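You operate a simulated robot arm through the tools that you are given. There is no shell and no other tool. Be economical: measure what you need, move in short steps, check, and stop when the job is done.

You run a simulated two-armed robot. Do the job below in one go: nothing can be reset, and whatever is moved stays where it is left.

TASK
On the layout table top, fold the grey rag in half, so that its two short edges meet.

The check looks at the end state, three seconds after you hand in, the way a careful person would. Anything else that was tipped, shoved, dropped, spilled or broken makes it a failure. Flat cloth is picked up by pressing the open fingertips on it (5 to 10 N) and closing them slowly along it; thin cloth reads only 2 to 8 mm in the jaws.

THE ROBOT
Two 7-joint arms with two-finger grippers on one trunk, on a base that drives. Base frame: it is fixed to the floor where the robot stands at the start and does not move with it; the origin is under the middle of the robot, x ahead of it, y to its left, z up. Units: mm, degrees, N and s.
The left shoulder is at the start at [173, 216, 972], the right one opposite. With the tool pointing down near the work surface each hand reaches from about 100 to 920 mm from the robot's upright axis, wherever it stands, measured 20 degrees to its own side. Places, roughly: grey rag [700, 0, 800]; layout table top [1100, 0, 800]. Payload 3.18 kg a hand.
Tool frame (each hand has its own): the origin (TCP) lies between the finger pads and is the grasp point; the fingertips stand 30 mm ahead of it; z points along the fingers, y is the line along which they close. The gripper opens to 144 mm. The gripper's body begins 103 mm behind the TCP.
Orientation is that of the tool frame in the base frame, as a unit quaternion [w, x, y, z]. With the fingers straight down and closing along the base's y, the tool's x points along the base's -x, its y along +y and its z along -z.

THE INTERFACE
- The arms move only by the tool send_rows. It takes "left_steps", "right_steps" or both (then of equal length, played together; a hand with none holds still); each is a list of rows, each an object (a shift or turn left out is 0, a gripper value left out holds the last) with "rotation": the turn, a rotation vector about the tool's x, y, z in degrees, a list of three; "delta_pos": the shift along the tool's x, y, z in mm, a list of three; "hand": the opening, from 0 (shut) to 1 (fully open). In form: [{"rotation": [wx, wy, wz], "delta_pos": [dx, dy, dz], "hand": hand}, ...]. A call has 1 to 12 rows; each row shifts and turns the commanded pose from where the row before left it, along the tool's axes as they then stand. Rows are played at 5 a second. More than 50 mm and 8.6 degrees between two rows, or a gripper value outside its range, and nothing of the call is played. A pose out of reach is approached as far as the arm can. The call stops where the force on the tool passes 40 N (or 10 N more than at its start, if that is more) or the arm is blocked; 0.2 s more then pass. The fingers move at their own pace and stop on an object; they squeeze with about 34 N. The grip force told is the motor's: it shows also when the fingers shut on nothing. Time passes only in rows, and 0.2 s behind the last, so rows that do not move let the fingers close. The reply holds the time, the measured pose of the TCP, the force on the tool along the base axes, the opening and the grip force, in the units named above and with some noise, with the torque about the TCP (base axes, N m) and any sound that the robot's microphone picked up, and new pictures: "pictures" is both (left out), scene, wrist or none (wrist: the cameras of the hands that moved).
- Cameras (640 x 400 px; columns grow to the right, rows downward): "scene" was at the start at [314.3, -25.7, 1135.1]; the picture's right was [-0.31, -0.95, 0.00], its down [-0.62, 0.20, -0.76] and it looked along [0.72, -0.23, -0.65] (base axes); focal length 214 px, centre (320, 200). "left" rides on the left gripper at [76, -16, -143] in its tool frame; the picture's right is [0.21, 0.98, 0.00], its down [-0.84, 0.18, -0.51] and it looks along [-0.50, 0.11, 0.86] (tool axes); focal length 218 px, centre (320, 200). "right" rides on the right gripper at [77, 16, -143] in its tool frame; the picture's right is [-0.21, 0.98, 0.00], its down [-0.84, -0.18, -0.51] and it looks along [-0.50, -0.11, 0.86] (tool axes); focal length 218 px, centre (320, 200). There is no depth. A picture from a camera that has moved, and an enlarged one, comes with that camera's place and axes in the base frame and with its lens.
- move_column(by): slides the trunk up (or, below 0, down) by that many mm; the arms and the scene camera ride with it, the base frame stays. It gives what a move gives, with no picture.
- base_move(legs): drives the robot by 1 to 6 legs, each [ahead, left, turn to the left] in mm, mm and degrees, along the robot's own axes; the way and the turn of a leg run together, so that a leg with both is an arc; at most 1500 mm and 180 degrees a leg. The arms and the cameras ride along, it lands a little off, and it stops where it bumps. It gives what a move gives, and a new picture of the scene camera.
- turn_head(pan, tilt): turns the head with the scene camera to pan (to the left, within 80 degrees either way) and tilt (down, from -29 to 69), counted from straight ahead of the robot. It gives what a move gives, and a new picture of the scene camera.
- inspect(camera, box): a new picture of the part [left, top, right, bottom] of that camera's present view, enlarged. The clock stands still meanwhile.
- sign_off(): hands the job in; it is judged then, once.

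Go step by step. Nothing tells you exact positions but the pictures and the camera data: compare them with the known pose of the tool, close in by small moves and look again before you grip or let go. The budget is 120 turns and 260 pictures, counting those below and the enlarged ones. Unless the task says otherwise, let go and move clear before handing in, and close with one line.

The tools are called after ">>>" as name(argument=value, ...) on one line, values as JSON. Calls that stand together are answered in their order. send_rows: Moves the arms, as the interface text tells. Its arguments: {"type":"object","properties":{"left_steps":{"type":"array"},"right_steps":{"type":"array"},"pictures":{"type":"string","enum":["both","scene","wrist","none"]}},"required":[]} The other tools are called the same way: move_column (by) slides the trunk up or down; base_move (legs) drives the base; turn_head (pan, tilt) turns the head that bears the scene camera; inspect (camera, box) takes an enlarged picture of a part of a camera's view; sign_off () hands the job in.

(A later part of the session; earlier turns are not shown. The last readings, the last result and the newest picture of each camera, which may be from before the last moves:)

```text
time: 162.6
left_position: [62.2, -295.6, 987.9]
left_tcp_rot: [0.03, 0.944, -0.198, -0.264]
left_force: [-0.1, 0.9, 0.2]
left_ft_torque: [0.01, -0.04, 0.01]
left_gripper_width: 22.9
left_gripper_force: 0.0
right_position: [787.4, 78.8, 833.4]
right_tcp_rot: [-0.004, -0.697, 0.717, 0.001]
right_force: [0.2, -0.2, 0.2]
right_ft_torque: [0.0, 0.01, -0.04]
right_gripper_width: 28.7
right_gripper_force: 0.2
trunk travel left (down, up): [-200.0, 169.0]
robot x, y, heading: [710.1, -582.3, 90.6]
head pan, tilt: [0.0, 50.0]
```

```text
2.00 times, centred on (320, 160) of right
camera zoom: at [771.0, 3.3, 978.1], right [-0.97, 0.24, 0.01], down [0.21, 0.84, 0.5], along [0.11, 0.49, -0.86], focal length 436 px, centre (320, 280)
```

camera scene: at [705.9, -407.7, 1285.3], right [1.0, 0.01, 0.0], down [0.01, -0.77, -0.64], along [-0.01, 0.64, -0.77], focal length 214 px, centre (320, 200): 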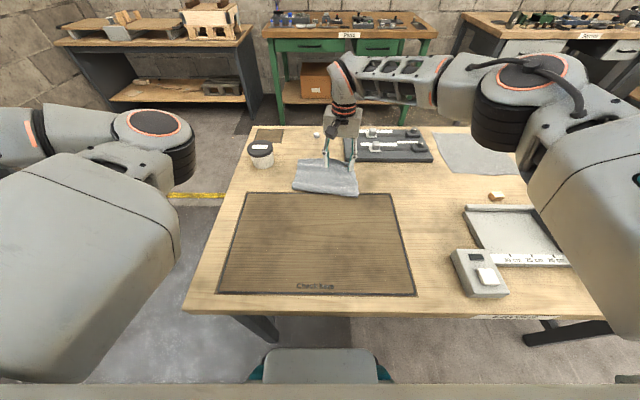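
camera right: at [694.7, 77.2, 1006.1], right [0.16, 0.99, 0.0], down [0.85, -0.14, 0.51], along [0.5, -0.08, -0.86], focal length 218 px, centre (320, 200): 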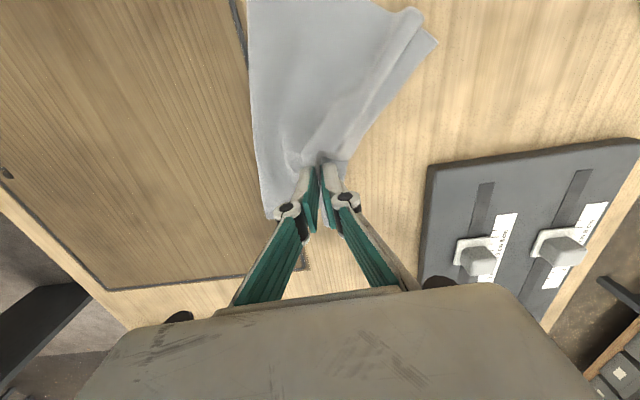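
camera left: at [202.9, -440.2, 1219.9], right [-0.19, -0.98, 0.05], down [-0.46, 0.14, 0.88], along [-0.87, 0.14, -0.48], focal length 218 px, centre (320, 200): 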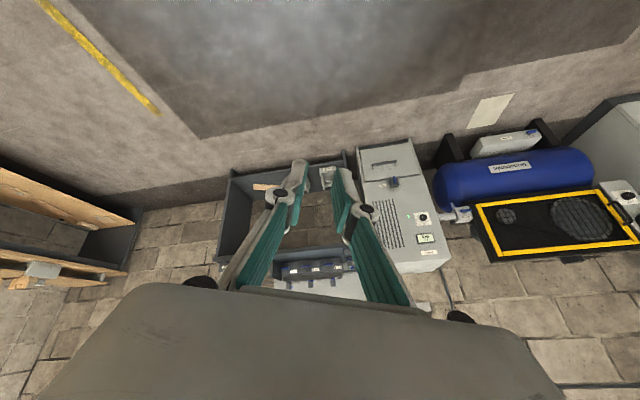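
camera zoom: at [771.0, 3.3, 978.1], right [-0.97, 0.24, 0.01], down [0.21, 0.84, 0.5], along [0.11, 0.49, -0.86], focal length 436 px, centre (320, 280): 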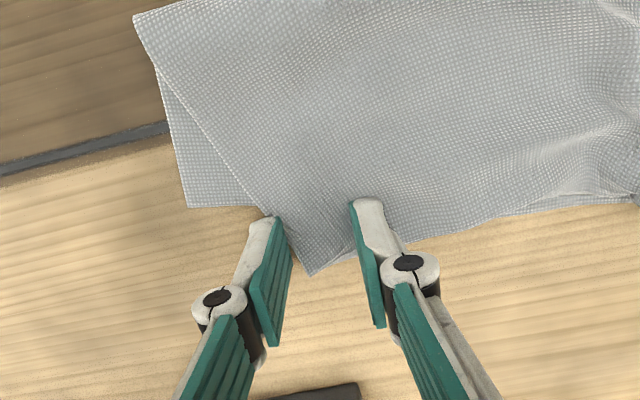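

>>> send_rows(right_steps=[{"delta_pos": [0, 6, 0]}, {"delta_pos": [0, 0, 2]}, {"delta_pos": [0, 0, 1]}, {}], pictures="none")

>>> send_rows(right_steps=[{"delta_pos": [0, 0, 0.5], "hand": 0.18}, {"delta_pos": [0, 0, 0.2], "hand": 0.16}, {"delta_pos": [0, 0, 0.2], "hand": 0.14}, {"delta_pos": [0, 0, 0.2], "hand": 0.12}, {"delta_pos": [0, 0, 0.1], "hand": 0.1}, {"hand": 0.08}, {"hand": 0.06}, {"hand": 0.04}, {"hand": 0.02}, {"hand": 0}, {}, {}], pictures="none")

>>> inspect(camera="right", box=[160, 60, 480, 260])

```text
time: 163.6
left_position: [62.9, -296.9, 988.2]
left_tcp_rot: [0.029, 0.943, -0.197, -0.265]
left_force: [-0.9, -0.2, 0.0]
left_ft_torque: [0.01, -0.02, 0.02]
left_gripper_width: 23.1
left_gripper_force: 0.1
right_position: [780.4, 79.4, 832.5]
right_tcp_rot: [-0.004, -0.697, 0.717, 0.003]
right_force: [0.4, -0.5, 11.3]
right_ft_torque: [-0.1, 0.15, 0.02]
right_gripper_width: 28.3
right_gripper_force: 0.1
trunk travel left (down, up): [-200.0, 169.0]
robot x, y, heading: [710.3, -581.4, 90.6]
head pan, tilt: [0.0, 50.0]
```

```text
time: 166.2
left_position: [62.6, -295.8, 987.6]
left_tcp_rot: [0.029, 0.943, -0.198, -0.265]
left_force: [-0.1, -0.4, -0.1]
left_ft_torque: [-0.01, -0.03, 0.01]
left_gripper_width: 22.8
left_gripper_force: 0.0
right_position: [781.8, 78.6, 829.3]
right_tcp_rot: [-0.004, -0.697, 0.717, 0.003]
right_force: [1.4, 0.0, 14.2]
right_ft_torque: [-0.22, -0.14, 0.0]
right_gripper_width: 1.6
right_gripper_force: 27.3
trunk travel left (down, up): [-200.0, 169.0]
robot x, y, heading: [709.1, -578.1, 90.6]
head pan, tilt: [0.0, 50.0]
```

```text
2.00 times, centred on (320, 160) of right
camera zoom: at [764.6, 2.7, 974.4], right [-0.97, 0.24, 0.01], down [0.21, 0.84, 0.5], along [0.11, 0.49, -0.86], focal length 436 px, centre (320, 280)
```

zoom: 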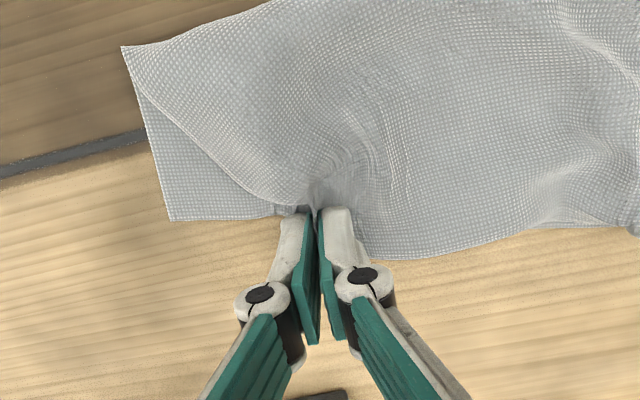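

>>> send_rows(right_steps=[{"delta_pos": [0, 0, -12]}, {"delta_pos": [6, -4, -10]}, {"delta_pos": [13, -10, 0]}, {"delta_pos": [13, -10, 0]}, {"delta_pos": [13, -11, 0]}, {}], pictures="none")

>>> inspect(camera="right", box=[160, 40, 560, 290])

>>> inspect(camera="scene", box=[276, 150, 372, 210])

```text
time: 167.6
left_position: [62.5, -295.8, 986.7]
left_tcp_rot: [0.03, 0.943, -0.197, -0.265]
left_force: [0.4, -0.1, -0.2]
left_ft_torque: [-0.03, 0.02, 0.01]
left_gripper_width: 23.0
left_gripper_force: 0.2
right_position: [815.8, 32.8, 850.5]
right_tcp_rot: [-0.004, -0.697, 0.717, 0.002]
right_force: [0.7, -0.1, 1.7]
right_ft_torque: [-0.01, -0.12, 0.01]
right_gripper_width: 3.4
right_gripper_force: 28.4
trunk travel left (down, up): [-200.0, 169.0]
robot x, y, heading: [708.8, -580.8, 90.6]
head pan, tilt: [0.0, 50.0]
```

```text
1.60 times, centred on (360, 165) of right
camera zoom: at [798.1, -42.0, 995.2], right [-0.97, 0.24, 0.01], down [0.21, 0.84, 0.5], along [0.11, 0.49, -0.86], focal length 349 px, centre (256, 256)
```

zoom: 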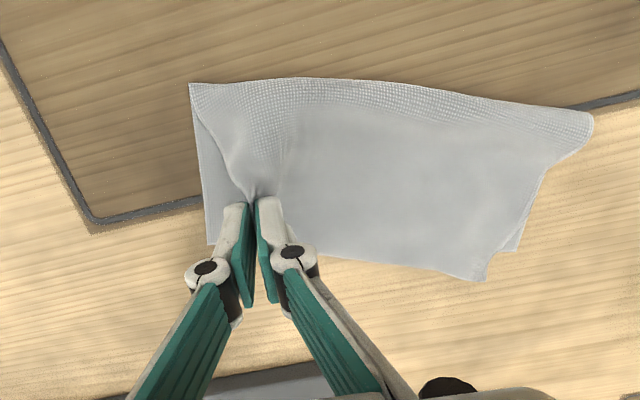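

```text
6.67 times, centred on (324, 180) of scene
camera zoom: at [705.8, -408.9, 1285.5], right [1.0, 0.01, 0.0], down [0.01, -0.77, -0.64], along [-0.01, 0.64, -0.77], focal length 1430 px, centre (293, 333)
```

zoom: 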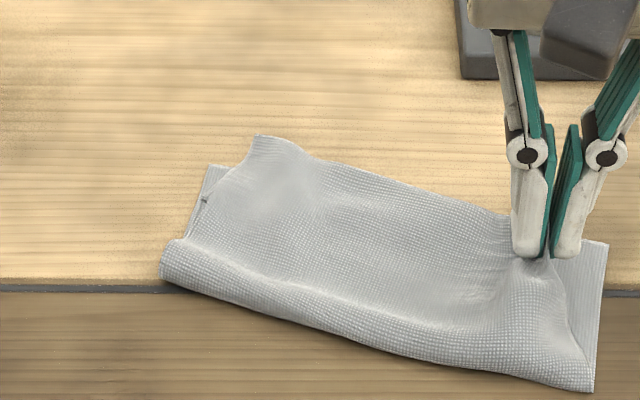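

Close now. I nudge 8 mm further right, set it down and release.

>>> send_rows(right_steps=[{"delta_pos": [0, -8, 0]}, {"delta_pos": [0, 0, 10]}, {"delta_pos": [0, 0, 8]}, {"hand": 0.05}, {"hand": 0.12}, {"hand": 0.2}, {"delta_pos": [0, 0, -20]}, {"delta_pos": [0, 0, -30]}, {"delta_pos": [0, 30, -10]}, {"delta_pos": [0, 40, 0]}, {"delta_pos": [0, 20, 0]}, {}], pictures="none")

>>> inspect(camera="right", box=[120, 40, 520, 290])

```text
time: 170.2
left_position: [62.7, -295.5, 987.4]
left_tcp_rot: [0.03, 0.944, -0.196, -0.265]
left_force: [0.2, 0.4, 0.2]
left_ft_torque: [-0.01, -0.01, -0.01]
left_gripper_width: 23.1
left_gripper_force: 0.2
right_position: [733.0, 35.2, 893.3]
right_tcp_rot: [-0.005, -0.697, 0.717, 0.002]
right_force: [-0.6, -0.6, -0.7]
right_ft_torque: [-0.04, -0.03, -0.01]
right_gripper_width: 28.5
right_gripper_force: 0.1
trunk travel left (down, up): [-200.0, 169.0]
robot x, y, heading: [710.7, -581.0, 90.6]
head pan, tilt: [0.0, 50.0]
```

```text
1.60 times, centred on (320, 165) of right
camera zoom: at [716.7, -39.8, 1038.0], right [-0.97, 0.24, 0.01], down [0.21, 0.84, 0.5], along [0.11, 0.49, -0.86], focal length 349 px, centre (320, 256)
```

zoom: 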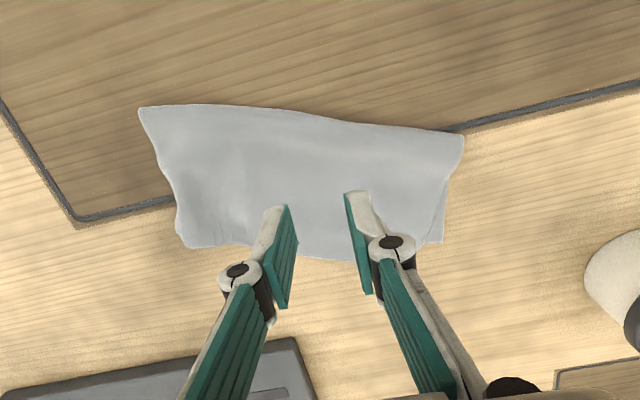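

>>> send_rows(right_steps=[{"delta_pos": [40, -10, -10]}, {"delta_pos": [45, 0, 0]}, {"delta_pos": [45, 0, 0]}, {}], pictures="none")

>>> inspect(camera="right", box=[200, 200, 440, 350])

>>> inspect(camera="scene", box=[276, 150, 372, 210])

```text
time: 171.2
left_position: [62.0, -294.3, 987.5]
left_tcp_rot: [0.03, 0.944, -0.198, -0.263]
left_force: [-0.3, 1.1, -0.1]
left_ft_torque: [-0.01, 0.02, 0.04]
left_gripper_width: 23.1
left_gripper_force: 0.1
right_position: [742.0, -93.9, 904.2]
right_tcp_rot: [-0.005, -0.697, 0.717, 0.003]
right_force: [0.2, 0.2, -1.3]
right_ft_torque: [0.01, -0.04, -0.01]
right_gripper_width: 28.8
right_gripper_force: 0.1
trunk travel left (down, up): [-200.0, 169.0]
robot x, y, heading: [710.8, -579.9, 90.4]
head pan, tilt: [0.0, 50.0]
```

```text
2.67 times, centred on (320, 275) of right
camera zoom: at [723.8, -170.0, 1048.4], right [-0.97, 0.24, 0.01], down [0.21, 0.84, 0.5], along [0.11, 0.49, -0.86], focal length 582 px, centre (320, 0)
```

zoom: 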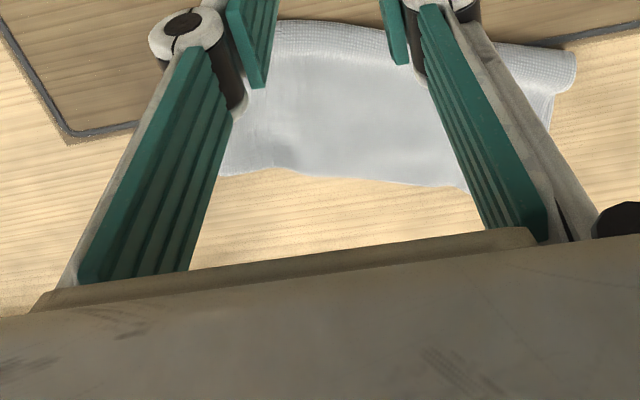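

```text
6.67 times, centred on (324, 180) of scene
camera zoom: at [705.9, -408.5, 1285.4], right [1.0, 0.01, 0.0], down [0.01, -0.77, -0.64], along [-0.01, 0.64, -0.77], focal length 1430 px, centre (293, 333)
```

zoom: 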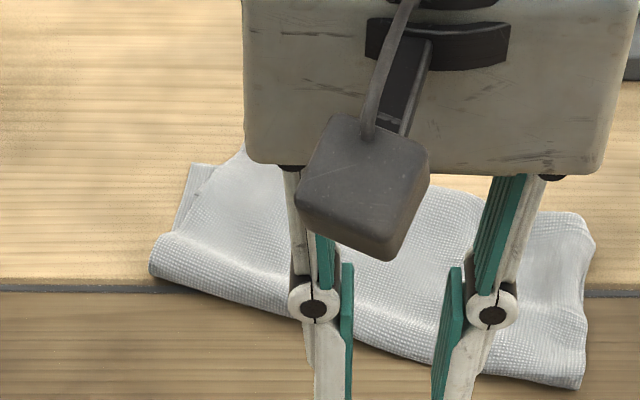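

Obstructed; I move the hand aside to the right for a clear scene view.

>>> send_rows(right_steps=[{"delta_pos": [0, -45, 0]}, {"delta_pos": [0, -45, 0]}, {"delta_pos": [0, -45, 0]}, {"delta_pos": [0, -45, 0]}, {}], pictures="none")

>>> inspect(camera="scene", box=[276, 150, 372, 210])

```text
time: 172.3
left_position: [61.5, -295.9, 985.6]
left_tcp_rot: [0.029, 0.943, -0.198, -0.264]
left_force: [0.1, -0.2, -0.1]
left_ft_torque: [-0.02, -0.02, -0.01]
left_gripper_width: 22.9
left_gripper_force: 0.1
right_position: [919.1, -101.4, 902.1]
right_tcp_rot: [-0.005, -0.696, 0.718, 0.002]
right_force: [0.1, 0.4, 0.1]
right_ft_torque: [0.01, -0.06, -0.02]
right_gripper_width: 29.0
right_gripper_force: 0.0
trunk travel left (down, up): [-200.0, 169.0]
robot x, y, heading: [711.5, -578.4, 90.6]
head pan, tilt: [0.0, 50.0]
```

```text
6.67 times, centred on (324, 180) of scene
camera zoom: at [705.3, -408.7, 1285.4], right [1.0, 0.01, 0.0], down [0.01, -0.77, -0.64], along [-0.01, 0.64, -0.77], focal length 1430 px, centre (293, 333)
```

zoom: 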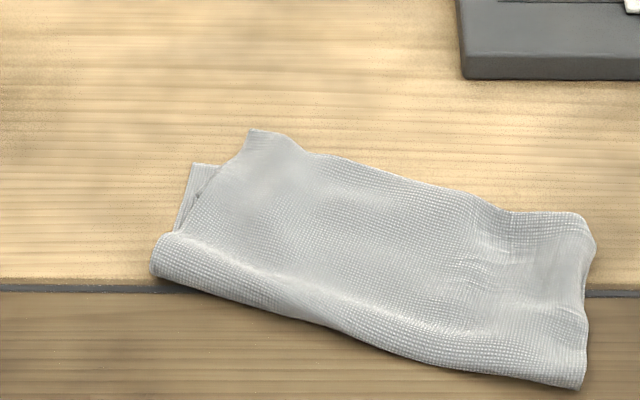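

The right side is well aligned; the left corner still needs (-30,-24). The visible halves look short, though, so I check the near roll closely for a hidden pleat.

>>> inspect(camera="scene", box=[294, 166, 318, 196])

>>> inspect(camera="scene", box=[344, 178, 372, 213])

```text
13.33 times, centred on (306, 181) of scene
camera zoom: at [705.3, -408.7, 1285.4], right [1.0, 0.01, 0.0], down [0.01, -0.77, -0.64], along [-0.01, 0.64, -0.77], focal length 2860 px, centre (507, 453)
```

zoom: 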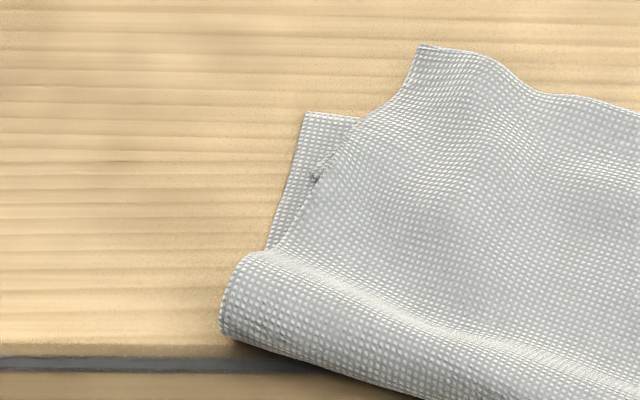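

```text
11.43 times, centred on (358, 196) of scene
camera zoom: at [705.3, -408.7, 1285.4], right [1.0, 0.01, 0.0], down [0.01, -0.77, -0.64], along [-0.01, 0.64, -0.77], focal length 2451 px, centre (-114, 251)
```

zoom: 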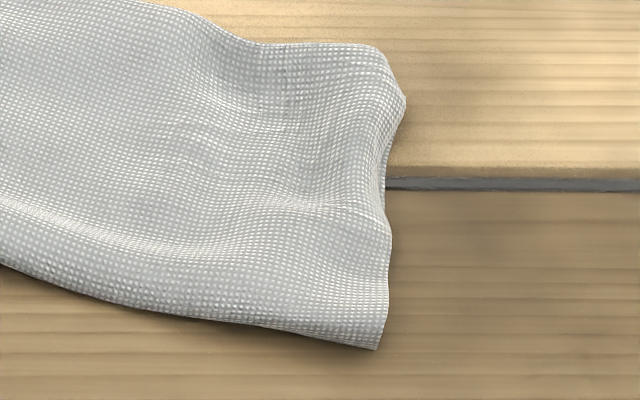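

There is slack stored in the near roll. First I fix the left corner by the same pinch-and-carry, then I'll flatten the roll.

>>> send_rows(right_steps=[{"delta_pos": [-29, 32, 0]}, {"delta_pos": [-29, 32, 0]}, {"delta_pos": [-29, 32, 0]}, {"delta_pos": [-29, 32, 0]}, {"delta_pos": [-29, 32, 0]}, {"delta_pos": [-29, 32, 0]}, {"delta_pos": [-29, 32, 0]}, {"delta_pos": [0, 0, 40]}, {"delta_pos": [0, 0, 20]}, {"delta_pos": [0, 0, 7]}, {}], pictures="none")

>>> inspect(camera="right", box=[160, 60, 480, 260])

```text
time: 174.8
left_position: [63.6, -295.0, 986.3]
left_tcp_rot: [0.031, 0.943, -0.196, -0.265]
left_force: [0.4, -0.4, 0.3]
left_ft_torque: [-0.02, 0.0, 0.0]
left_gripper_width: 23.1
left_gripper_force: 0.2
right_position: [701.5, 108.4, 836.8]
right_tcp_rot: [-0.005, -0.697, 0.717, 0.002]
right_force: [-0.7, -0.1, -0.1]
right_ft_torque: [0.01, -0.01, 0.0]
right_gripper_width: 28.6
right_gripper_force: 0.1
trunk travel left (down, up): [-200.0, 169.0]
robot x, y, heading: [709.0, -580.7, 90.5]
head pan, tilt: [0.0, 50.0]
```

```text
2.00 times, centred on (320, 160) of right
camera zoom: at [684.0, 33.6, 981.3], right [-0.97, 0.24, 0.01], down [0.21, 0.84, 0.5], along [0.11, 0.49, -0.86], focal length 436 px, centre (320, 280)
```

zoom: 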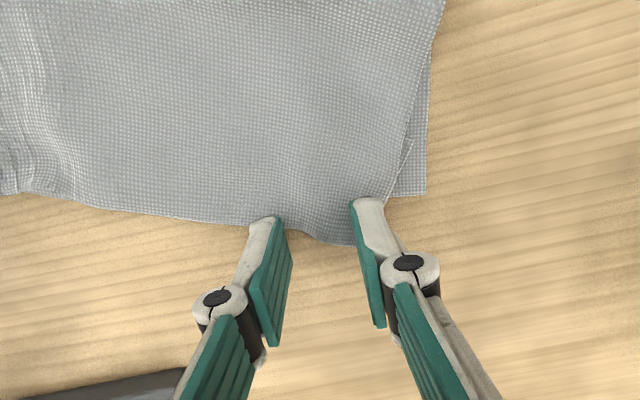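

>>> send_rows(right_steps=[{"delta_pos": [6, 0, 2]}, {"delta_pos": [0, 0, 2]}, {"delta_pos": [0, 0, 2]}, {"delta_pos": [0, 0, 1]}, {}], pictures="none")

>>> send_rows(right_steps=[{"delta_pos": [0, 0, 0.2], "hand": 0.18}, {"delta_pos": [0, 0, 0.2], "hand": 0.16}, {"delta_pos": [0, 0, 0.2], "hand": 0.14}, {"delta_pos": [0, 0, 0.2], "hand": 0.12}, {"delta_pos": [0, 0, 0.1], "hand": 0.1}, {"hand": 0.08}, {"hand": 0.06}, {"hand": 0.04}, {"hand": 0.02}, {"hand": 0}, {}, {}], pictures="none")

>>> send_rows(right_steps=[{"delta_pos": [0, 0, -10]}, {"delta_pos": [4, 4, -8]}, {"delta_pos": [8, 10, 0]}, {"delta_pos": [8, 10, 0]}, {"delta_pos": [4, 6, 0]}, {}], pictures="none")

>>> inspect(camera="right", box=[80, 40, 480, 290])

```text
time: 175.9
left_position: [63.1, -296.9, 987.5]
left_tcp_rot: [0.029, 0.944, -0.196, -0.265]
left_force: [-0.4, -0.1, 0.4]
left_ft_torque: [-0.01, 0.03, 0.02]
left_gripper_width: 23.4
left_gripper_force: 0.0
right_position: [701.2, 103.4, 832.6]
right_tcp_rot: [-0.004, -0.697, 0.717, 0.003]
right_force: [-0.7, 1.2, 17.2]
right_ft_torque: [-0.13, 0.18, -0.02]
right_gripper_width: 28.5
right_gripper_force: 0.0
trunk travel left (down, up): [-200.0, 169.0]
robot x, y, heading: [710.0, -582.5, 90.7]
head pan, tilt: [0.0, 50.0]
```

```text
time: 178.6
left_position: [61.5, -296.7, 986.1]
left_tcp_rot: [0.029, 0.943, -0.197, -0.265]
left_force: [-0.2, 0.5, -0.8]
left_ft_torque: [-0.01, 0.01, 0.0]
left_gripper_width: 22.9
left_gripper_force: 0.2
right_position: [700.2, 102.0, 829.9]
right_tcp_rot: [-0.004, -0.696, 0.718, 0.003]
right_force: [0.8, -1.6, 31.7]
right_ft_torque: [-0.23, 0.03, 0.04]
right_gripper_width: 3.1
right_gripper_force: 40.4
trunk travel left (down, up): [-200.0, 169.0]
robot x, y, heading: [711.4, -583.9, 90.6]
head pan, tilt: [0.0, 50.0]
```

```text
time: 179.9
left_position: [62.5, -296.1, 987.2]
left_tcp_rot: [0.029, 0.943, -0.198, -0.264]
left_force: [-0.1, 0.2, 0.3]
left_ft_torque: [0.02, 0.01, -0.04]
left_gripper_width: 22.8
left_gripper_force: 0.1
right_position: [671.4, 80.8, 847.9]
right_tcp_rot: [-0.005, -0.696, 0.718, 0.002]
right_force: [-0.1, -0.3, -0.9]
right_ft_torque: [-0.06, 0.02, 0.04]
right_gripper_width: 6.5
right_gripper_force: 31.6
trunk travel left (down, up): [-200.0, 169.0]
robot x, y, heading: [707.8, -583.5, 90.8]
head pan, tilt: [0.0, 50.0]
```

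```text
1.60 times, centred on (280, 165) of right
camera zoom: at [654.6, 5.1, 992.1], right [-0.97, 0.24, 0.01], down [0.21, 0.84, 0.5], along [0.11, 0.49, -0.86], focal length 349 px, centre (384, 256)
```

zoom: 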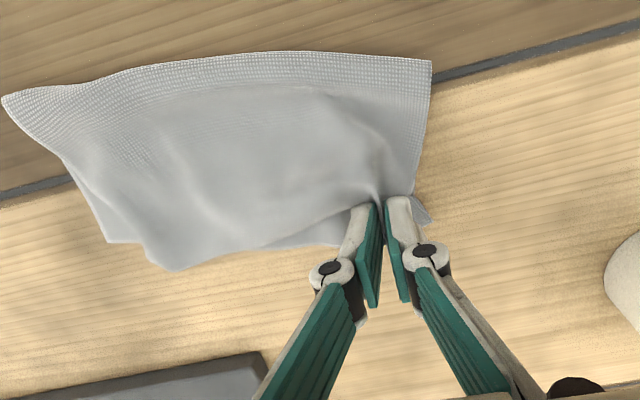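

>>> send_rows(right_steps=[{"delta_pos": [0, 0, 10]}, {"delta_pos": [0, 0, 5]}, {"hand": 0.05}, {"hand": 0.12}, {"hand": 0.2}, {"delta_pos": [0, 0, -20]}, {"delta_pos": [0, 0, -30]}, {"delta_pos": [0, -40, 0]}, {"delta_pos": [0, -40, 0]}, {}], pictures="none")

>>> inspect(camera="right", box=[120, 40, 520, 290])

```text
time: 182.2
left_position: [61.8, -294.4, 986.5]
left_tcp_rot: [0.029, 0.943, -0.199, -0.264]
left_force: [-0.9, 0.2, 0.8]
left_ft_torque: [-0.03, 0.0, 0.0]
left_gripper_width: 23.0
left_gripper_force: 0.2
right_position: [751.6, 77.9, 882.8]
right_tcp_rot: [-0.004, -0.697, 0.717, 0.003]
right_force: [0.5, 0.6, -0.1]
right_ft_torque: [-0.04, 0.02, 0.0]
right_gripper_width: 28.8
right_gripper_force: 0.0
trunk travel left (down, up): [-200.0, 169.0]
robot x, y, heading: [709.9, -582.2, 90.8]
head pan, tilt: [0.0, 50.0]
```

```text
1.60 times, centred on (320, 165) of right
camera zoom: at [733.8, 2.1, 1027.2], right [-0.97, 0.24, 0.01], down [0.21, 0.84, 0.5], along [0.11, 0.49, -0.86], focal length 349 px, centre (320, 256)
```

zoom: 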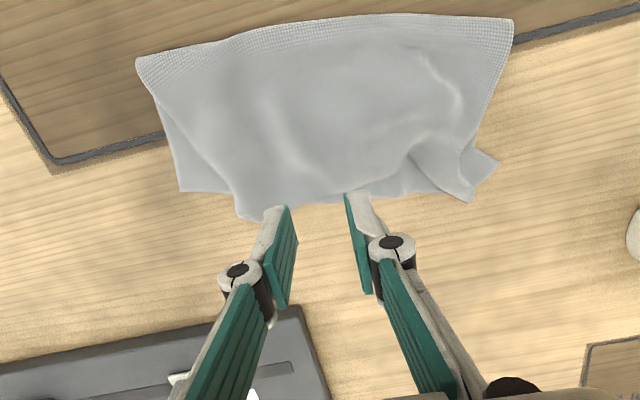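

Left is good within about 20 mm; now the right corner again: from (809,85) to (842,57).

>>> send_rows(right_steps=[{"delta_pos": [8, -20, 10]}, {"delta_pos": [8, -19, 15]}, {"delta_pos": [0, 0, 16]}, {"delta_pos": [0, 0, 5]}, {"delta_pos": [0, 0, 3]}, {"delta_pos": [0, 0, 1]}, {}], pictures="none")

>>> inspect(camera="right", box=[160, 60, 480, 260])

```text
time: 183.8
left_position: [61.3, -295.8, 987.6]
left_tcp_rot: [0.03, 0.943, -0.197, -0.265]
left_force: [0.2, 0.2, -0.5]
left_ft_torque: [0.01, -0.04, 0.02]
left_gripper_width: 23.0
left_gripper_force: 0.1
right_position: [789.9, 60.9, 832.4]
right_tcp_rot: [-0.004, -0.696, 0.718, 0.002]
right_force: [0.8, -0.1, 8.8]
right_ft_torque: [-0.06, -0.11, 0.0]
right_gripper_width: 28.5
right_gripper_force: 0.2
trunk travel left (down, up): [-200.0, 169.0]
robot x, y, heading: [709.4, -581.3, 90.7]
head pan, tilt: [0.0, 50.0]
```

```text
2.00 times, centred on (320, 160) of right
camera zoom: at [772.3, -15.0, 977.0], right [-0.97, 0.24, 0.01], down [0.21, 0.84, 0.5], along [0.11, 0.49, -0.86], focal length 436 px, centre (320, 280)
```

zoom: 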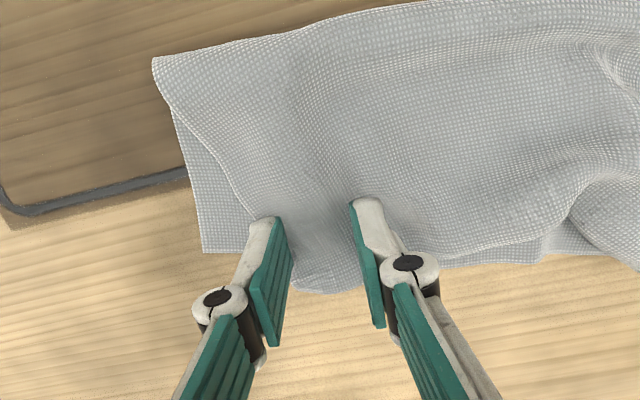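

Good placement on the upper layer. I pinch and carry it.

>>> send_rows(right_steps=[{"delta_pos": [0, 0, 0.3], "hand": 0.18}, {"delta_pos": [0, 0, 0.3], "hand": 0.16}, {"delta_pos": [0, 0, 0.2], "hand": 0.14}, {"delta_pos": [0, 0, 0.2], "hand": 0.12}, {"delta_pos": [0, 0, 0.1], "hand": 0.1}, {"hand": 0.08}, {"hand": 0.06}, {"hand": 0.04}, {"hand": 0.02}, {"hand": 0}, {}, {}], pictures="none")

>>> send_rows(right_steps=[{"delta_pos": [0, 0, -10]}, {"delta_pos": [4, -4, -8]}, {"delta_pos": [8, -9, 0]}, {"delta_pos": [8, -9, 0]}, {"delta_pos": [6, -8, 0]}, {}], pictures="none")

>>> inspect(camera="right", box=[160, 40, 560, 290])

```text
time: 186.3
left_position: [62.2, -295.2, 987.7]
left_tcp_rot: [0.03, 0.943, -0.198, -0.264]
left_force: [0.8, 0.2, 0.0]
left_ft_torque: [-0.01, -0.01, 0.01]
left_gripper_width: 23.0
left_gripper_force: 0.1
right_position: [787.9, 59.9, 831.3]
right_tcp_rot: [-0.005, -0.696, 0.718, 0.002]
right_force: [-2.1, 0.8, 5.7]
right_ft_torque: [-0.03, -0.08, 0.01]
right_gripper_width: 3.2
right_gripper_force: 28.6
trunk travel left (down, up): [-200.0, 169.0]
robot x, y, heading: [714.6, -578.7, 90.9]
head pan, tilt: [0.0, 50.0]
```

```text
time: 187.8
left_position: [62.9, -295.8, 986.9]
left_tcp_rot: [0.03, 0.944, -0.197, -0.265]
left_force: [-0.6, -0.2, -0.6]
left_ft_torque: [0.01, -0.03, -0.03]
left_gripper_width: 23.1
left_gripper_force: 0.1
right_position: [818.8, 33.8, 847.4]
right_tcp_rot: [-0.004, -0.696, 0.718, 0.002]
right_force: [0.1, -1.0, -7.1]
right_ft_torque: [-0.09, -0.04, 0.04]
right_gripper_width: 5.2
right_gripper_force: 46.2
trunk travel left (down, up): [-200.0, 169.0]
robot x, y, heading: [714.1, -582.9, 90.6]
head pan, tilt: [0.0, 50.0]
```

```text
1.60 times, centred on (360, 165) of right
camera zoom: at [801.9, -41.4, 992.5], right [-0.97, 0.24, 0.01], down [0.21, 0.84, 0.5], along [0.11, 0.49, -0.86], focal length 349 px, centre (256, 256)
```

zoom: 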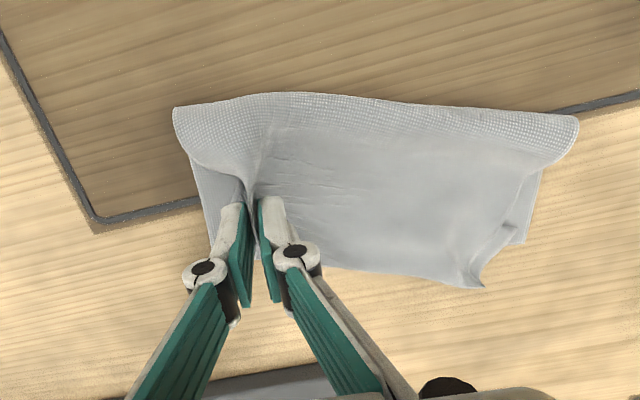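

>>> send_rows(right_steps=[{"delta_pos": [0, 0, 10]}, {"delta_pos": [0, 0, 5]}, {"hand": 0.05}, {"hand": 0.12}, {"hand": 0.2}, {"delta_pos": [0, 0, -20]}, {"delta_pos": [0, 0, -30]}, {"delta_pos": [-20, 40, 0]}, {"delta_pos": [-20, 45, 0]}, {"delta_pos": [-20, 30, 0]}, {}], pictures="none")

>>> inspect(camera="right", box=[80, 40, 480, 290])

```text
time: 190.2
left_position: [63.9, -295.6, 987.1]
left_tcp_rot: [0.029, 0.943, -0.198, -0.265]
left_force: [0.3, -0.1, 0.0]
left_ft_torque: [-0.01, 0.0, -0.02]
left_gripper_width: 23.2
left_gripper_force: 0.1
right_position: [705.9, 98.1, 884.3]
right_tcp_rot: [-0.005, -0.696, 0.718, 0.002]
right_force: [-0.3, 0.4, 0.5]
right_ft_torque: [0.02, 0.03, 0.0]
right_gripper_width: 28.8
right_gripper_force: 0.1
trunk travel left (down, up): [-200.0, 169.0]
robot x, y, heading: [708.1, -584.1, 90.7]
head pan, tilt: [0.0, 50.0]
```

```text
1.60 times, centred on (280, 165) of right
camera zoom: at [689.3, 22.6, 1029.3], right [-0.97, 0.24, 0.01], down [0.21, 0.84, 0.5], along [0.11, 0.49, -0.86], focal length 349 px, centre (384, 256)
```

zoom: 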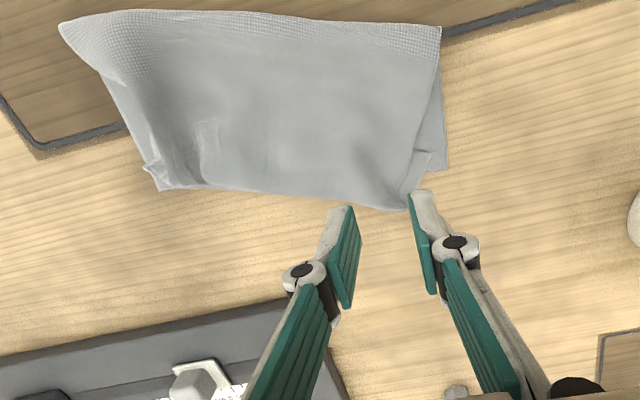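

Right corners match now, with slack bunched beside them. I pull the left corner out once more.

>>> send_rows(right_steps=[{"delta_pos": [4, -5, 25]}, {"delta_pos": [0, 0, 20]}, {"delta_pos": [0, 0, 4]}, {"delta_pos": [0, 0, 3]}, {"delta_pos": [0, 0, 1]}, {}], pictures="none")

>>> send_rows(right_steps=[{"delta_pos": [0, 0, 0.3], "hand": 0.18}, {"delta_pos": [0, 0, 0.2], "hand": 0.16}, {"delta_pos": [0, 0, 0.2], "hand": 0.14}, {"delta_pos": [0, 0, 0.2], "hand": 0.12}, {"delta_pos": [0, 0, 0.1], "hand": 0.1}, {"hand": 0.08}, {"hand": 0.06}, {"hand": 0.04}, {"hand": 0.02}, {"hand": 0}, {}, {}], pictures="none")

>>> send_rows(right_steps=[{"delta_pos": [0, 0, -8]}, {"delta_pos": [4, 4, -6]}, {"delta_pos": [8, 10, 0]}, {"delta_pos": [7, 10, 0]}, {}], pictures="none")

>>> inspect(camera="right", box=[80, 40, 480, 290])

```text
time: 191.6
left_position: [62.6, -296.2, 987.5]
left_tcp_rot: [0.029, 0.943, -0.198, -0.264]
left_force: [-0.3, -0.3, -0.1]
left_ft_torque: [-0.02, -0.01, -0.01]
left_gripper_width: 23.2
left_gripper_force: 0.1
right_position: [709.4, 92.9, 832.9]
right_tcp_rot: [-0.004, -0.697, 0.717, 0.002]
right_force: [1.7, 0.4, 9.9]
right_ft_torque: [-0.06, 0.02, 0.04]
right_gripper_width: 29.0
right_gripper_force: 0.1
trunk travel left (down, up): [-200.0, 169.0]
robot x, y, heading: [714.1, -583.4, 90.9]
head pan, tilt: [0.0, 50.0]
```

```text
time: 194.2
left_position: [62.2, -295.0, 987.0]
left_tcp_rot: [0.03, 0.943, -0.197, -0.265]
left_force: [-0.5, 0.4, 0.8]
left_ft_torque: [0.04, -0.01, 0.0]
left_gripper_width: 23.0
left_gripper_force: 0.1
right_position: [709.8, 93.2, 830.4]
right_tcp_rot: [-0.005, -0.696, 0.718, 0.002]
right_force: [-0.5, 0.4, 10.8]
right_ft_torque: [-0.1, -0.03, 0.02]
right_gripper_width: 6.7
right_gripper_force: 34.4
trunk travel left (down, up): [-200.0, 169.0]
robot x, y, heading: [710.9, -583.3, 90.8]
head pan, tilt: [0.0, 50.0]
```

```text
time: 195.3
left_position: [62.3, -295.3, 987.9]
left_tcp_rot: [0.029, 0.943, -0.198, -0.265]
left_force: [-0.3, 0.2, -0.2]
left_ft_torque: [0.01, 0.01, 0.0]
left_gripper_width: 23.3
left_gripper_force: 0.0
right_position: [684.5, 75.2, 843.0]
right_tcp_rot: [-0.005, -0.697, 0.718, 0.002]
right_force: [1.7, -0.5, -0.6]
right_ft_torque: [0.0, 0.22, -0.02]
right_gripper_width: 1.1
right_gripper_force: 28.4
trunk travel left (down, up): [-200.0, 169.0]
robot x, y, heading: [712.7, -581.1, 90.9]
head pan, tilt: [0.0, 50.0]
```

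```text
1.60 times, centred on (280, 165) of right
camera zoom: at [668.2, -0.8, 988.4], right [-0.97, 0.24, 0.01], down [0.21, 0.84, 0.5], along [0.11, 0.49, -0.86], focal length 349 px, centre (384, 256)
```

zoom: 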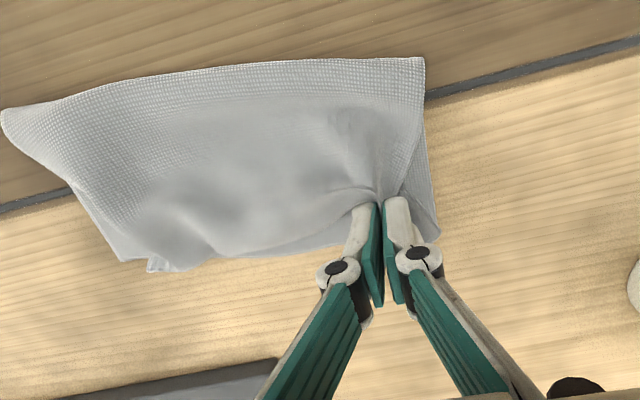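

Both ends are now aligned within about 10 mm. I release and move aside to check.

>>> send_rows(right_steps=[{"delta_pos": [0, 0, 8]}, {"delta_pos": [0, 0, 4]}, {"hand": 0.05}, {"hand": 0.12}, {"hand": 0.2}, {"delta_pos": [0, 0, -25]}, {"delta_pos": [0, 0, -40]}, {"delta_pos": [20, -45, 0]}, {"delta_pos": [20, -45, 0]}, {"delta_pos": [20, -45, 0]}, {"delta_pos": [20, -45, 0]}, {"delta_pos": [0, -45, 0]}], pictures="none")

>>> inspect(camera="scene", box=[276, 150, 372, 210])

```text
time: 197.9
left_position: [64.0, -294.8, 988.4]
left_tcp_rot: [0.03, 0.943, -0.197, -0.265]
left_force: [0.4, -0.2, 0.3]
left_ft_torque: [-0.01, -0.02, -0.01]
left_gripper_width: 22.8
left_gripper_force: 0.0
right_position: [909.9, -11.6, 894.7]
right_tcp_rot: [-0.006, -0.697, 0.717, 0.003]
right_force: [0.1, -0.7, 0.3]
right_ft_torque: [0.03, -0.02, 0.0]
right_gripper_width: 28.7
right_gripper_force: 0.0
trunk travel left (down, up): [-200.0, 169.0]
robot x, y, heading: [708.5, -579.3, 90.8]
head pan, tilt: [0.0, 50.0]
```

```text
6.67 times, centred on (324, 180) of scene
camera zoom: at [707.0, -409.0, 1285.5], right [1.0, 0.01, 0.0], down [0.01, -0.77, -0.64], along [-0.01, 0.64, -0.77], focal length 1430 px, centre (293, 333)
```

zoom: 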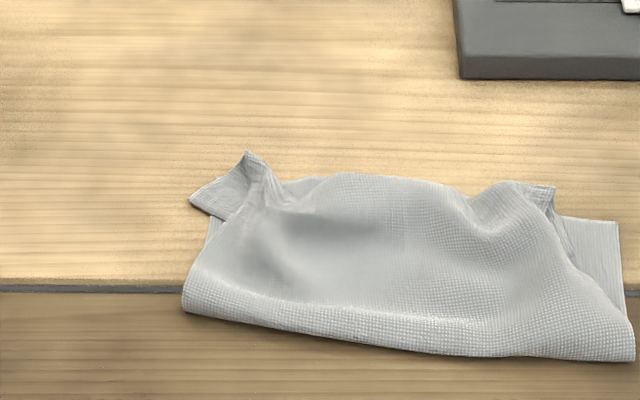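

The layer is puffed with slack. I look from above with the wrist camera to plan the smoothing.

>>> send_rows(right_steps=[{"delta_pos": [2, 40, -15]}, {"delta_pos": [2, 40, -15]}, {"delta_pos": [2, 40, -15]}, {"delta_pos": [2, 40, -15], "hand": 1}, {}], pictures="none")

>>> inspect(camera="right", box=[220, 140, 444, 280])

```text
time: 199.2
left_position: [62.6, -295.4, 987.5]
left_tcp_rot: [0.03, 0.944, -0.197, -0.264]
left_force: [0.7, 0.8, -0.7]
left_ft_torque: [-0.03, 0.0, 0.04]
left_gripper_width: 23.0
left_gripper_force: 0.0
right_position: [749.5, -13.5, 956.1]
right_tcp_rot: [-0.005, -0.696, 0.718, 0.002]
right_force: [-0.3, 0.1, -0.9]
right_ft_torque: [0.02, 0.0, 0.0]
right_gripper_width: 144.0
right_gripper_force: 0.1
trunk travel left (down, up): [-200.0, 169.0]
robot x, y, heading: [710.2, -580.6, 90.7]
head pan, tilt: [0.0, 50.0]
```

```text
2.86 times, centred on (332, 210) of right
camera zoom: at [732.5, -88.7, 1101.5], right [-0.97, 0.24, 0.01], down [0.21, 0.84, 0.5], along [0.11, 0.49, -0.86], focal length 624 px, centre (286, 171)
```

zoom: 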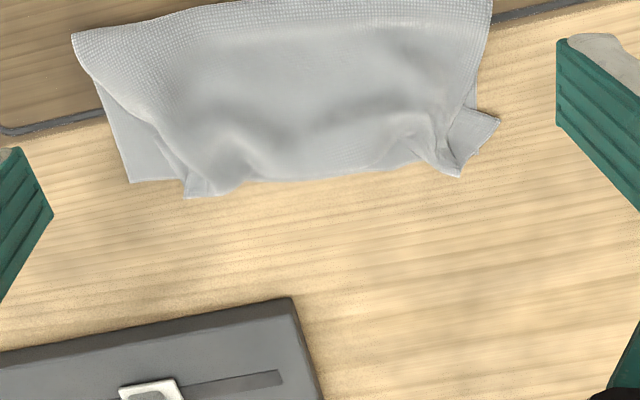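

I'll sweep the puffed slack toward the fold with spread fingertips held just above the flat layers.

>>> send_rows(right_steps=[{"delta_pos": [-28, 1, 20], "hand": 0.75}, {"delta_pos": [-28, 1, 20]}, {"delta_pos": [-28, 1, 20]}, {"rotation": [0, 0, 6]}, {"rotation": [0, 0, 6]}, {"delta_pos": [0, 0, 30]}, {"delta_pos": [0, 0, 20]}, {"delta_pos": [0, 0, 8]}, {}], pictures="none")

>>> inspect(camera="scene", box=[276, 150, 372, 210])

```text
time: 201.2
left_position: [61.8, -294.4, 987.0]
left_tcp_rot: [0.029, 0.943, -0.198, -0.266]
left_force: [1.2, 0.4, 0.4]
left_ft_torque: [0.01, 0.0, 0.01]
left_gripper_width: 22.9
left_gripper_force: 0.1
right_position: [746.2, 69.1, 838.9]
right_tcp_rot: [-0.005, -0.618, 0.786, 0.002]
right_force: [-0.1, 1.0, -0.2]
right_ft_torque: [0.05, 0.01, -0.01]
right_gripper_width: 108.1
right_gripper_force: 0.1
trunk travel left (down, up): [-200.0, 169.0]
robot x, y, heading: [708.7, -582.1, 90.7]
head pan, tilt: [0.0, 50.0]
```

```text
6.67 times, centred on (324, 180) of scene
camera zoom: at [706.0, -409.0, 1285.6], right [1.0, 0.01, 0.0], down [0.01, -0.77, -0.64], along [-0.01, 0.64, -0.77], focal length 1430 px, centre (293, 333)
```

zoom: 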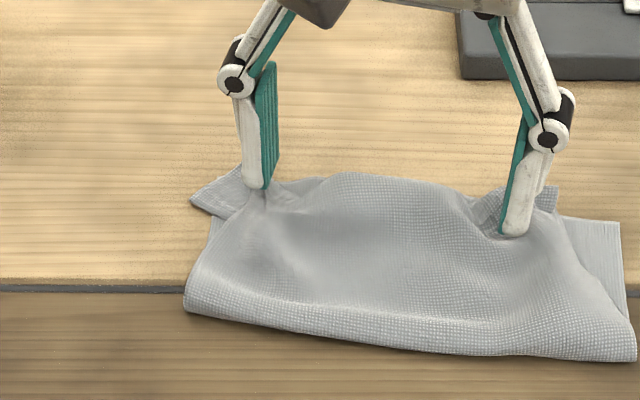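

>>> send_rows(right_steps=[{"delta_pos": [8, 0, 2]}, {"delta_pos": [10, 0, 0]}, {"delta_pos": [10, 0, 0]}, {"delta_pos": [10, 0, 0]}, {"delta_pos": [10, 0, 0]}, {"delta_pos": [10, 0, 0]}, {"delta_pos": [10, 0, 0]}, {}], pictures="none")

>>> inspect(camera="scene", box=[276, 150, 372, 210])

```text
time: 202.9
left_position: [62.6, -295.4, 987.1]
left_tcp_rot: [0.03, 0.943, -0.197, -0.265]
left_force: [-0.2, 0.7, 0.4]
left_ft_torque: [-0.03, 0.0, -0.03]
left_gripper_width: 23.1
left_gripper_force: 0.0
right_position: [729.8, 3.5, 836.7]
right_tcp_rot: [-0.005, -0.618, 0.786, 0.002]
right_force: [0.6, 0.6, -0.3]
right_ft_torque: [0.01, 0.01, 0.0]
right_gripper_width: 107.9
right_gripper_force: 0.0
trunk travel left (down, up): [-200.0, 169.0]
robot x, y, heading: [709.5, -583.2, 90.7]
head pan, tilt: [0.0, 50.0]
```

```text
6.67 times, centred on (324, 180) of scene
camera zoom: at [706.0, -408.8, 1285.5], right [1.0, 0.01, 0.0], down [0.01, -0.77, -0.64], along [-0.01, 0.64, -0.77], focal length 1430 px, centre (293, 333)
```

zoom: 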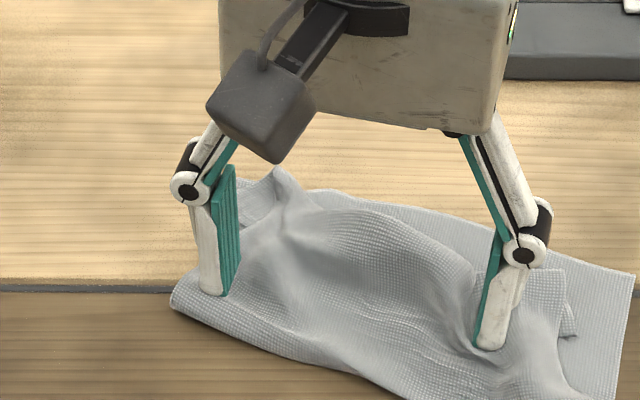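

The slack moved toward the fold and the lower edge is exposed; now I can pull the upper edge outward to meet it. I lift and look.

>>> send_rows(right_steps=[{"delta_pos": [0, 0, -30]}, {"delta_pos": [0, 0, -45]}, {"rotation": [0, 0, -6], "delta_pos": [0, 0, -30]}, {"rotation": [0, 0, -6], "delta_pos": [10, -15, -20], "hand": 1}, {}], pictures="none")

>>> inspect(camera="right", box=[200, 120, 456, 280])

```text
time: 204.2
left_position: [61.0, -294.4, 986.4]
left_tcp_rot: [0.029, 0.944, -0.198, -0.264]
left_force: [-0.3, -0.2, -0.5]
left_ft_torque: [0.0, -0.03, 0.0]
left_gripper_width: 23.2
left_gripper_force: 0.1
right_position: [746.3, -8.0, 961.6]
right_tcp_rot: [-0.004, -0.697, 0.717, 0.002]
right_force: [-0.3, 0.2, 0.3]
right_ft_torque: [-0.03, 0.03, -0.02]
right_gripper_width: 144.1
right_gripper_force: 0.0
trunk travel left (down, up): [-200.0, 169.0]
robot x, y, heading: [712.6, -581.9, 90.7]
head pan, tilt: [0.0, 50.0]
```

```text
2.50 times, centred on (328, 200) of right
camera zoom: at [729.4, -83.1, 1105.8], right [-0.97, 0.24, 0.01], down [0.21, 0.84, 0.5], along [0.11, 0.49, -0.86], focal length 546 px, centre (300, 200)
```

zoom: 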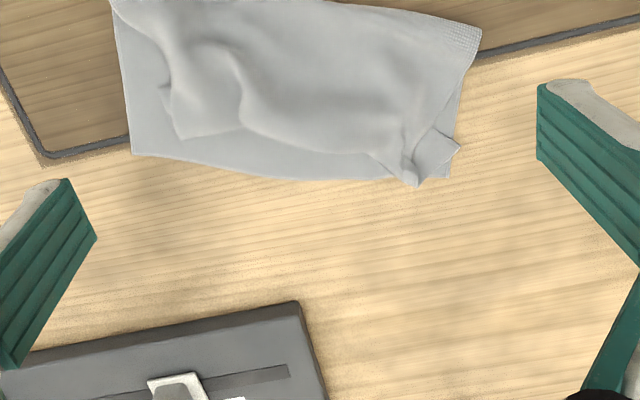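

Now it is clear: lower corners at (860,33) and (673,98); the upper right corner sits near (829,29). I pinch it and pull it outward.

>>> send_rows(right_steps=[{"delta_pos": [-7, -22, 35], "hand": 0.22}, {"delta_pos": [-7, -22, 35]}, {"delta_pos": [-7, -22, 30]}, {"delta_pos": [0, 0, 20]}, {"delta_pos": [0, 0, 5]}, {"delta_pos": [0, 0, 3]}, {}], pictures="none")

>>> inspect(camera="right", box=[160, 60, 480, 260])

```text
time: 205.8
left_position: [63.3, -295.4, 987.1]
left_tcp_rot: [0.03, 0.943, -0.198, -0.264]
left_force: [0.1, 0.0, 0.1]
left_ft_torque: [0.01, 0.0, 0.01]
left_gripper_width: 23.0
left_gripper_force: 0.1
right_position: [811.6, 10.1, 832.9]
right_tcp_rot: [-0.005, -0.697, 0.717, 0.002]
right_force: [0.3, -0.8, 3.1]
right_ft_torque: [-0.01, 0.05, -0.05]
right_gripper_width: 31.3
right_gripper_force: 0.0
trunk travel left (down, up): [-200.0, 169.0]
robot x, y, heading: [712.0, -582.6, 90.4]
head pan, tilt: [0.0, 50.0]
```

```text
2.00 times, centred on (320, 160) of right
camera zoom: at [794.5, -65.2, 977.7], right [-0.97, 0.24, 0.01], down [0.21, 0.84, 0.5], along [0.11, 0.49, -0.86], focal length 436 px, centre (320, 280)
```

zoom: 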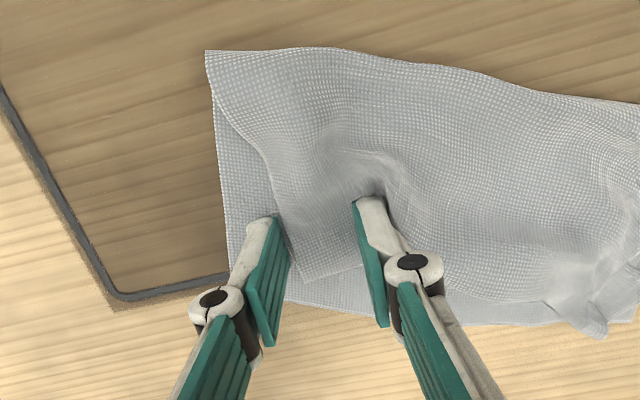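

>>> send_rows(right_steps=[{"delta_pos": [0, 0, 1.2], "hand": 0.2}, {"delta_pos": [0, 0, 0.3], "hand": 0.18}, {"delta_pos": [0, 0, 0.3], "hand": 0.16}, {"delta_pos": [0, 0, 0.2], "hand": 0.14}, {"delta_pos": [0, 0, 0.2], "hand": 0.12}, {"hand": 0.1}, {"hand": 0.08}, {"hand": 0.06}, {"hand": 0.04}, {"hand": 0.02}, {"hand": 0}, {}], pictures="none")

>>> send_rows(right_steps=[{}, {"delta_pos": [0, 0, -8]}, {"delta_pos": [-2, -7, -5]}, {"delta_pos": [-4, -10, 0]}, {"delta_pos": [-4, -10, 0]}, {}], pictures="none")

>>> inspect(camera="right", box=[160, 40, 560, 290])

```text
time: 208.3
left_position: [63.0, -295.1, 987.4]
left_tcp_rot: [0.03, 0.943, -0.198, -0.265]
left_force: [0.2, -0.3, -0.4]
left_ft_torque: [-0.01, -0.02, 0.0]
left_gripper_width: 22.9
left_gripper_force: 0.0
right_position: [810.8, 9.1, 830.7]
right_tcp_rot: [-0.004, -0.697, 0.717, 0.002]
right_force: [-0.9, -0.3, 3.7]
right_ft_torque: [-0.02, 0.07, 0.0]
right_gripper_width: 8.2
right_gripper_force: 35.1
trunk travel left (down, up): [-200.0, 169.0]
robot x, y, heading: [711.0, -579.8, 90.7]
head pan, tilt: [0.0, 50.0]
```

```text
time: 209.8
left_position: [62.5, -295.0, 987.3]
left_tcp_rot: [0.03, 0.943, -0.197, -0.265]
left_force: [-0.2, 0.5, 0.6]
left_ft_torque: [0.01, 0.03, -0.02]
left_gripper_width: 22.9
left_gripper_force: 0.0
right_position: [837.5, 20.2, 843.7]
right_tcp_rot: [-0.004, -0.697, 0.717, 0.002]
right_force: [-0.4, 0.2, 0.3]
right_ft_torque: [0.01, -0.01, -0.01]
right_gripper_width: 8.2
right_gripper_force: 34.2
trunk travel left (down, up): [-200.0, 169.0]
robot x, y, heading: [711.4, -580.3, 90.9]
head pan, tilt: [0.0, 50.0]
```

```text
1.60 times, centred on (360, 165) of right
camera zoom: at [821.5, -56.0, 988.0], right [-0.97, 0.24, 0.01], down [0.21, 0.84, 0.5], along [0.11, 0.49, -0.86], focal length 349 px, centre (256, 256)
```

zoom: 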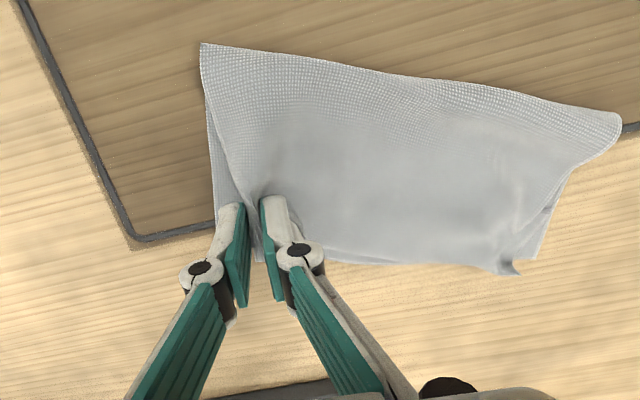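

Now it lies flat with both edges nearly coincident. I set it down and release gently.

>>> send_rows(right_steps=[{"delta_pos": [0, -3, 7]}, {"delta_pos": [0, 0, 4]}, {"hand": 0.06}, {"hand": 0.12}, {"hand": 0.2}, {"delta_pos": [0, 0, -20]}, {"delta_pos": [0, 0, -40]}, {"delta_pos": [15, 40, -25]}, {"delta_pos": [15, 40, -25], "hand": 1}, {}], pictures="none")

>>> inspect(camera="right", box=[180, 120, 468, 300])

```text
time: 211.9
left_position: [62.0, -295.1, 987.7]
left_tcp_rot: [0.031, 0.943, -0.197, -0.265]
left_force: [0.8, 0.0, 0.4]
left_ft_torque: [-0.01, 0.0, 0.04]
left_gripper_width: 23.0
left_gripper_force: 0.1
right_position: [762.0, -7.7, 943.9]
right_tcp_rot: [-0.006, -0.696, 0.718, 0.002]
right_force: [0.2, 0.6, -0.1]
right_ft_torque: [-0.02, -0.02, 0.02]
right_gripper_width: 144.1
right_gripper_force: 0.1
trunk travel left (down, up): [-200.0, 169.0]
robot x, y, heading: [711.3, -581.6, 91.0]
head pan, tilt: [0.0, 50.0]
```

```text
2.22 times, centred on (324, 210) of right
camera zoom: at [744.8, -83.2, 1088.1], right [-0.97, 0.24, 0.01], down [0.21, 0.84, 0.5], along [0.11, 0.49, -0.87], focal length 485 px, centre (311, 178)
```

zoom: 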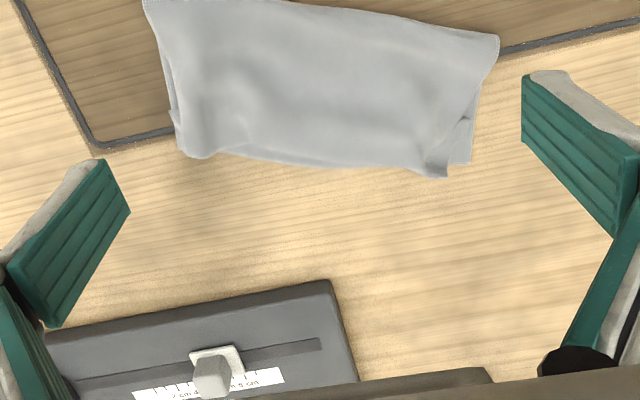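

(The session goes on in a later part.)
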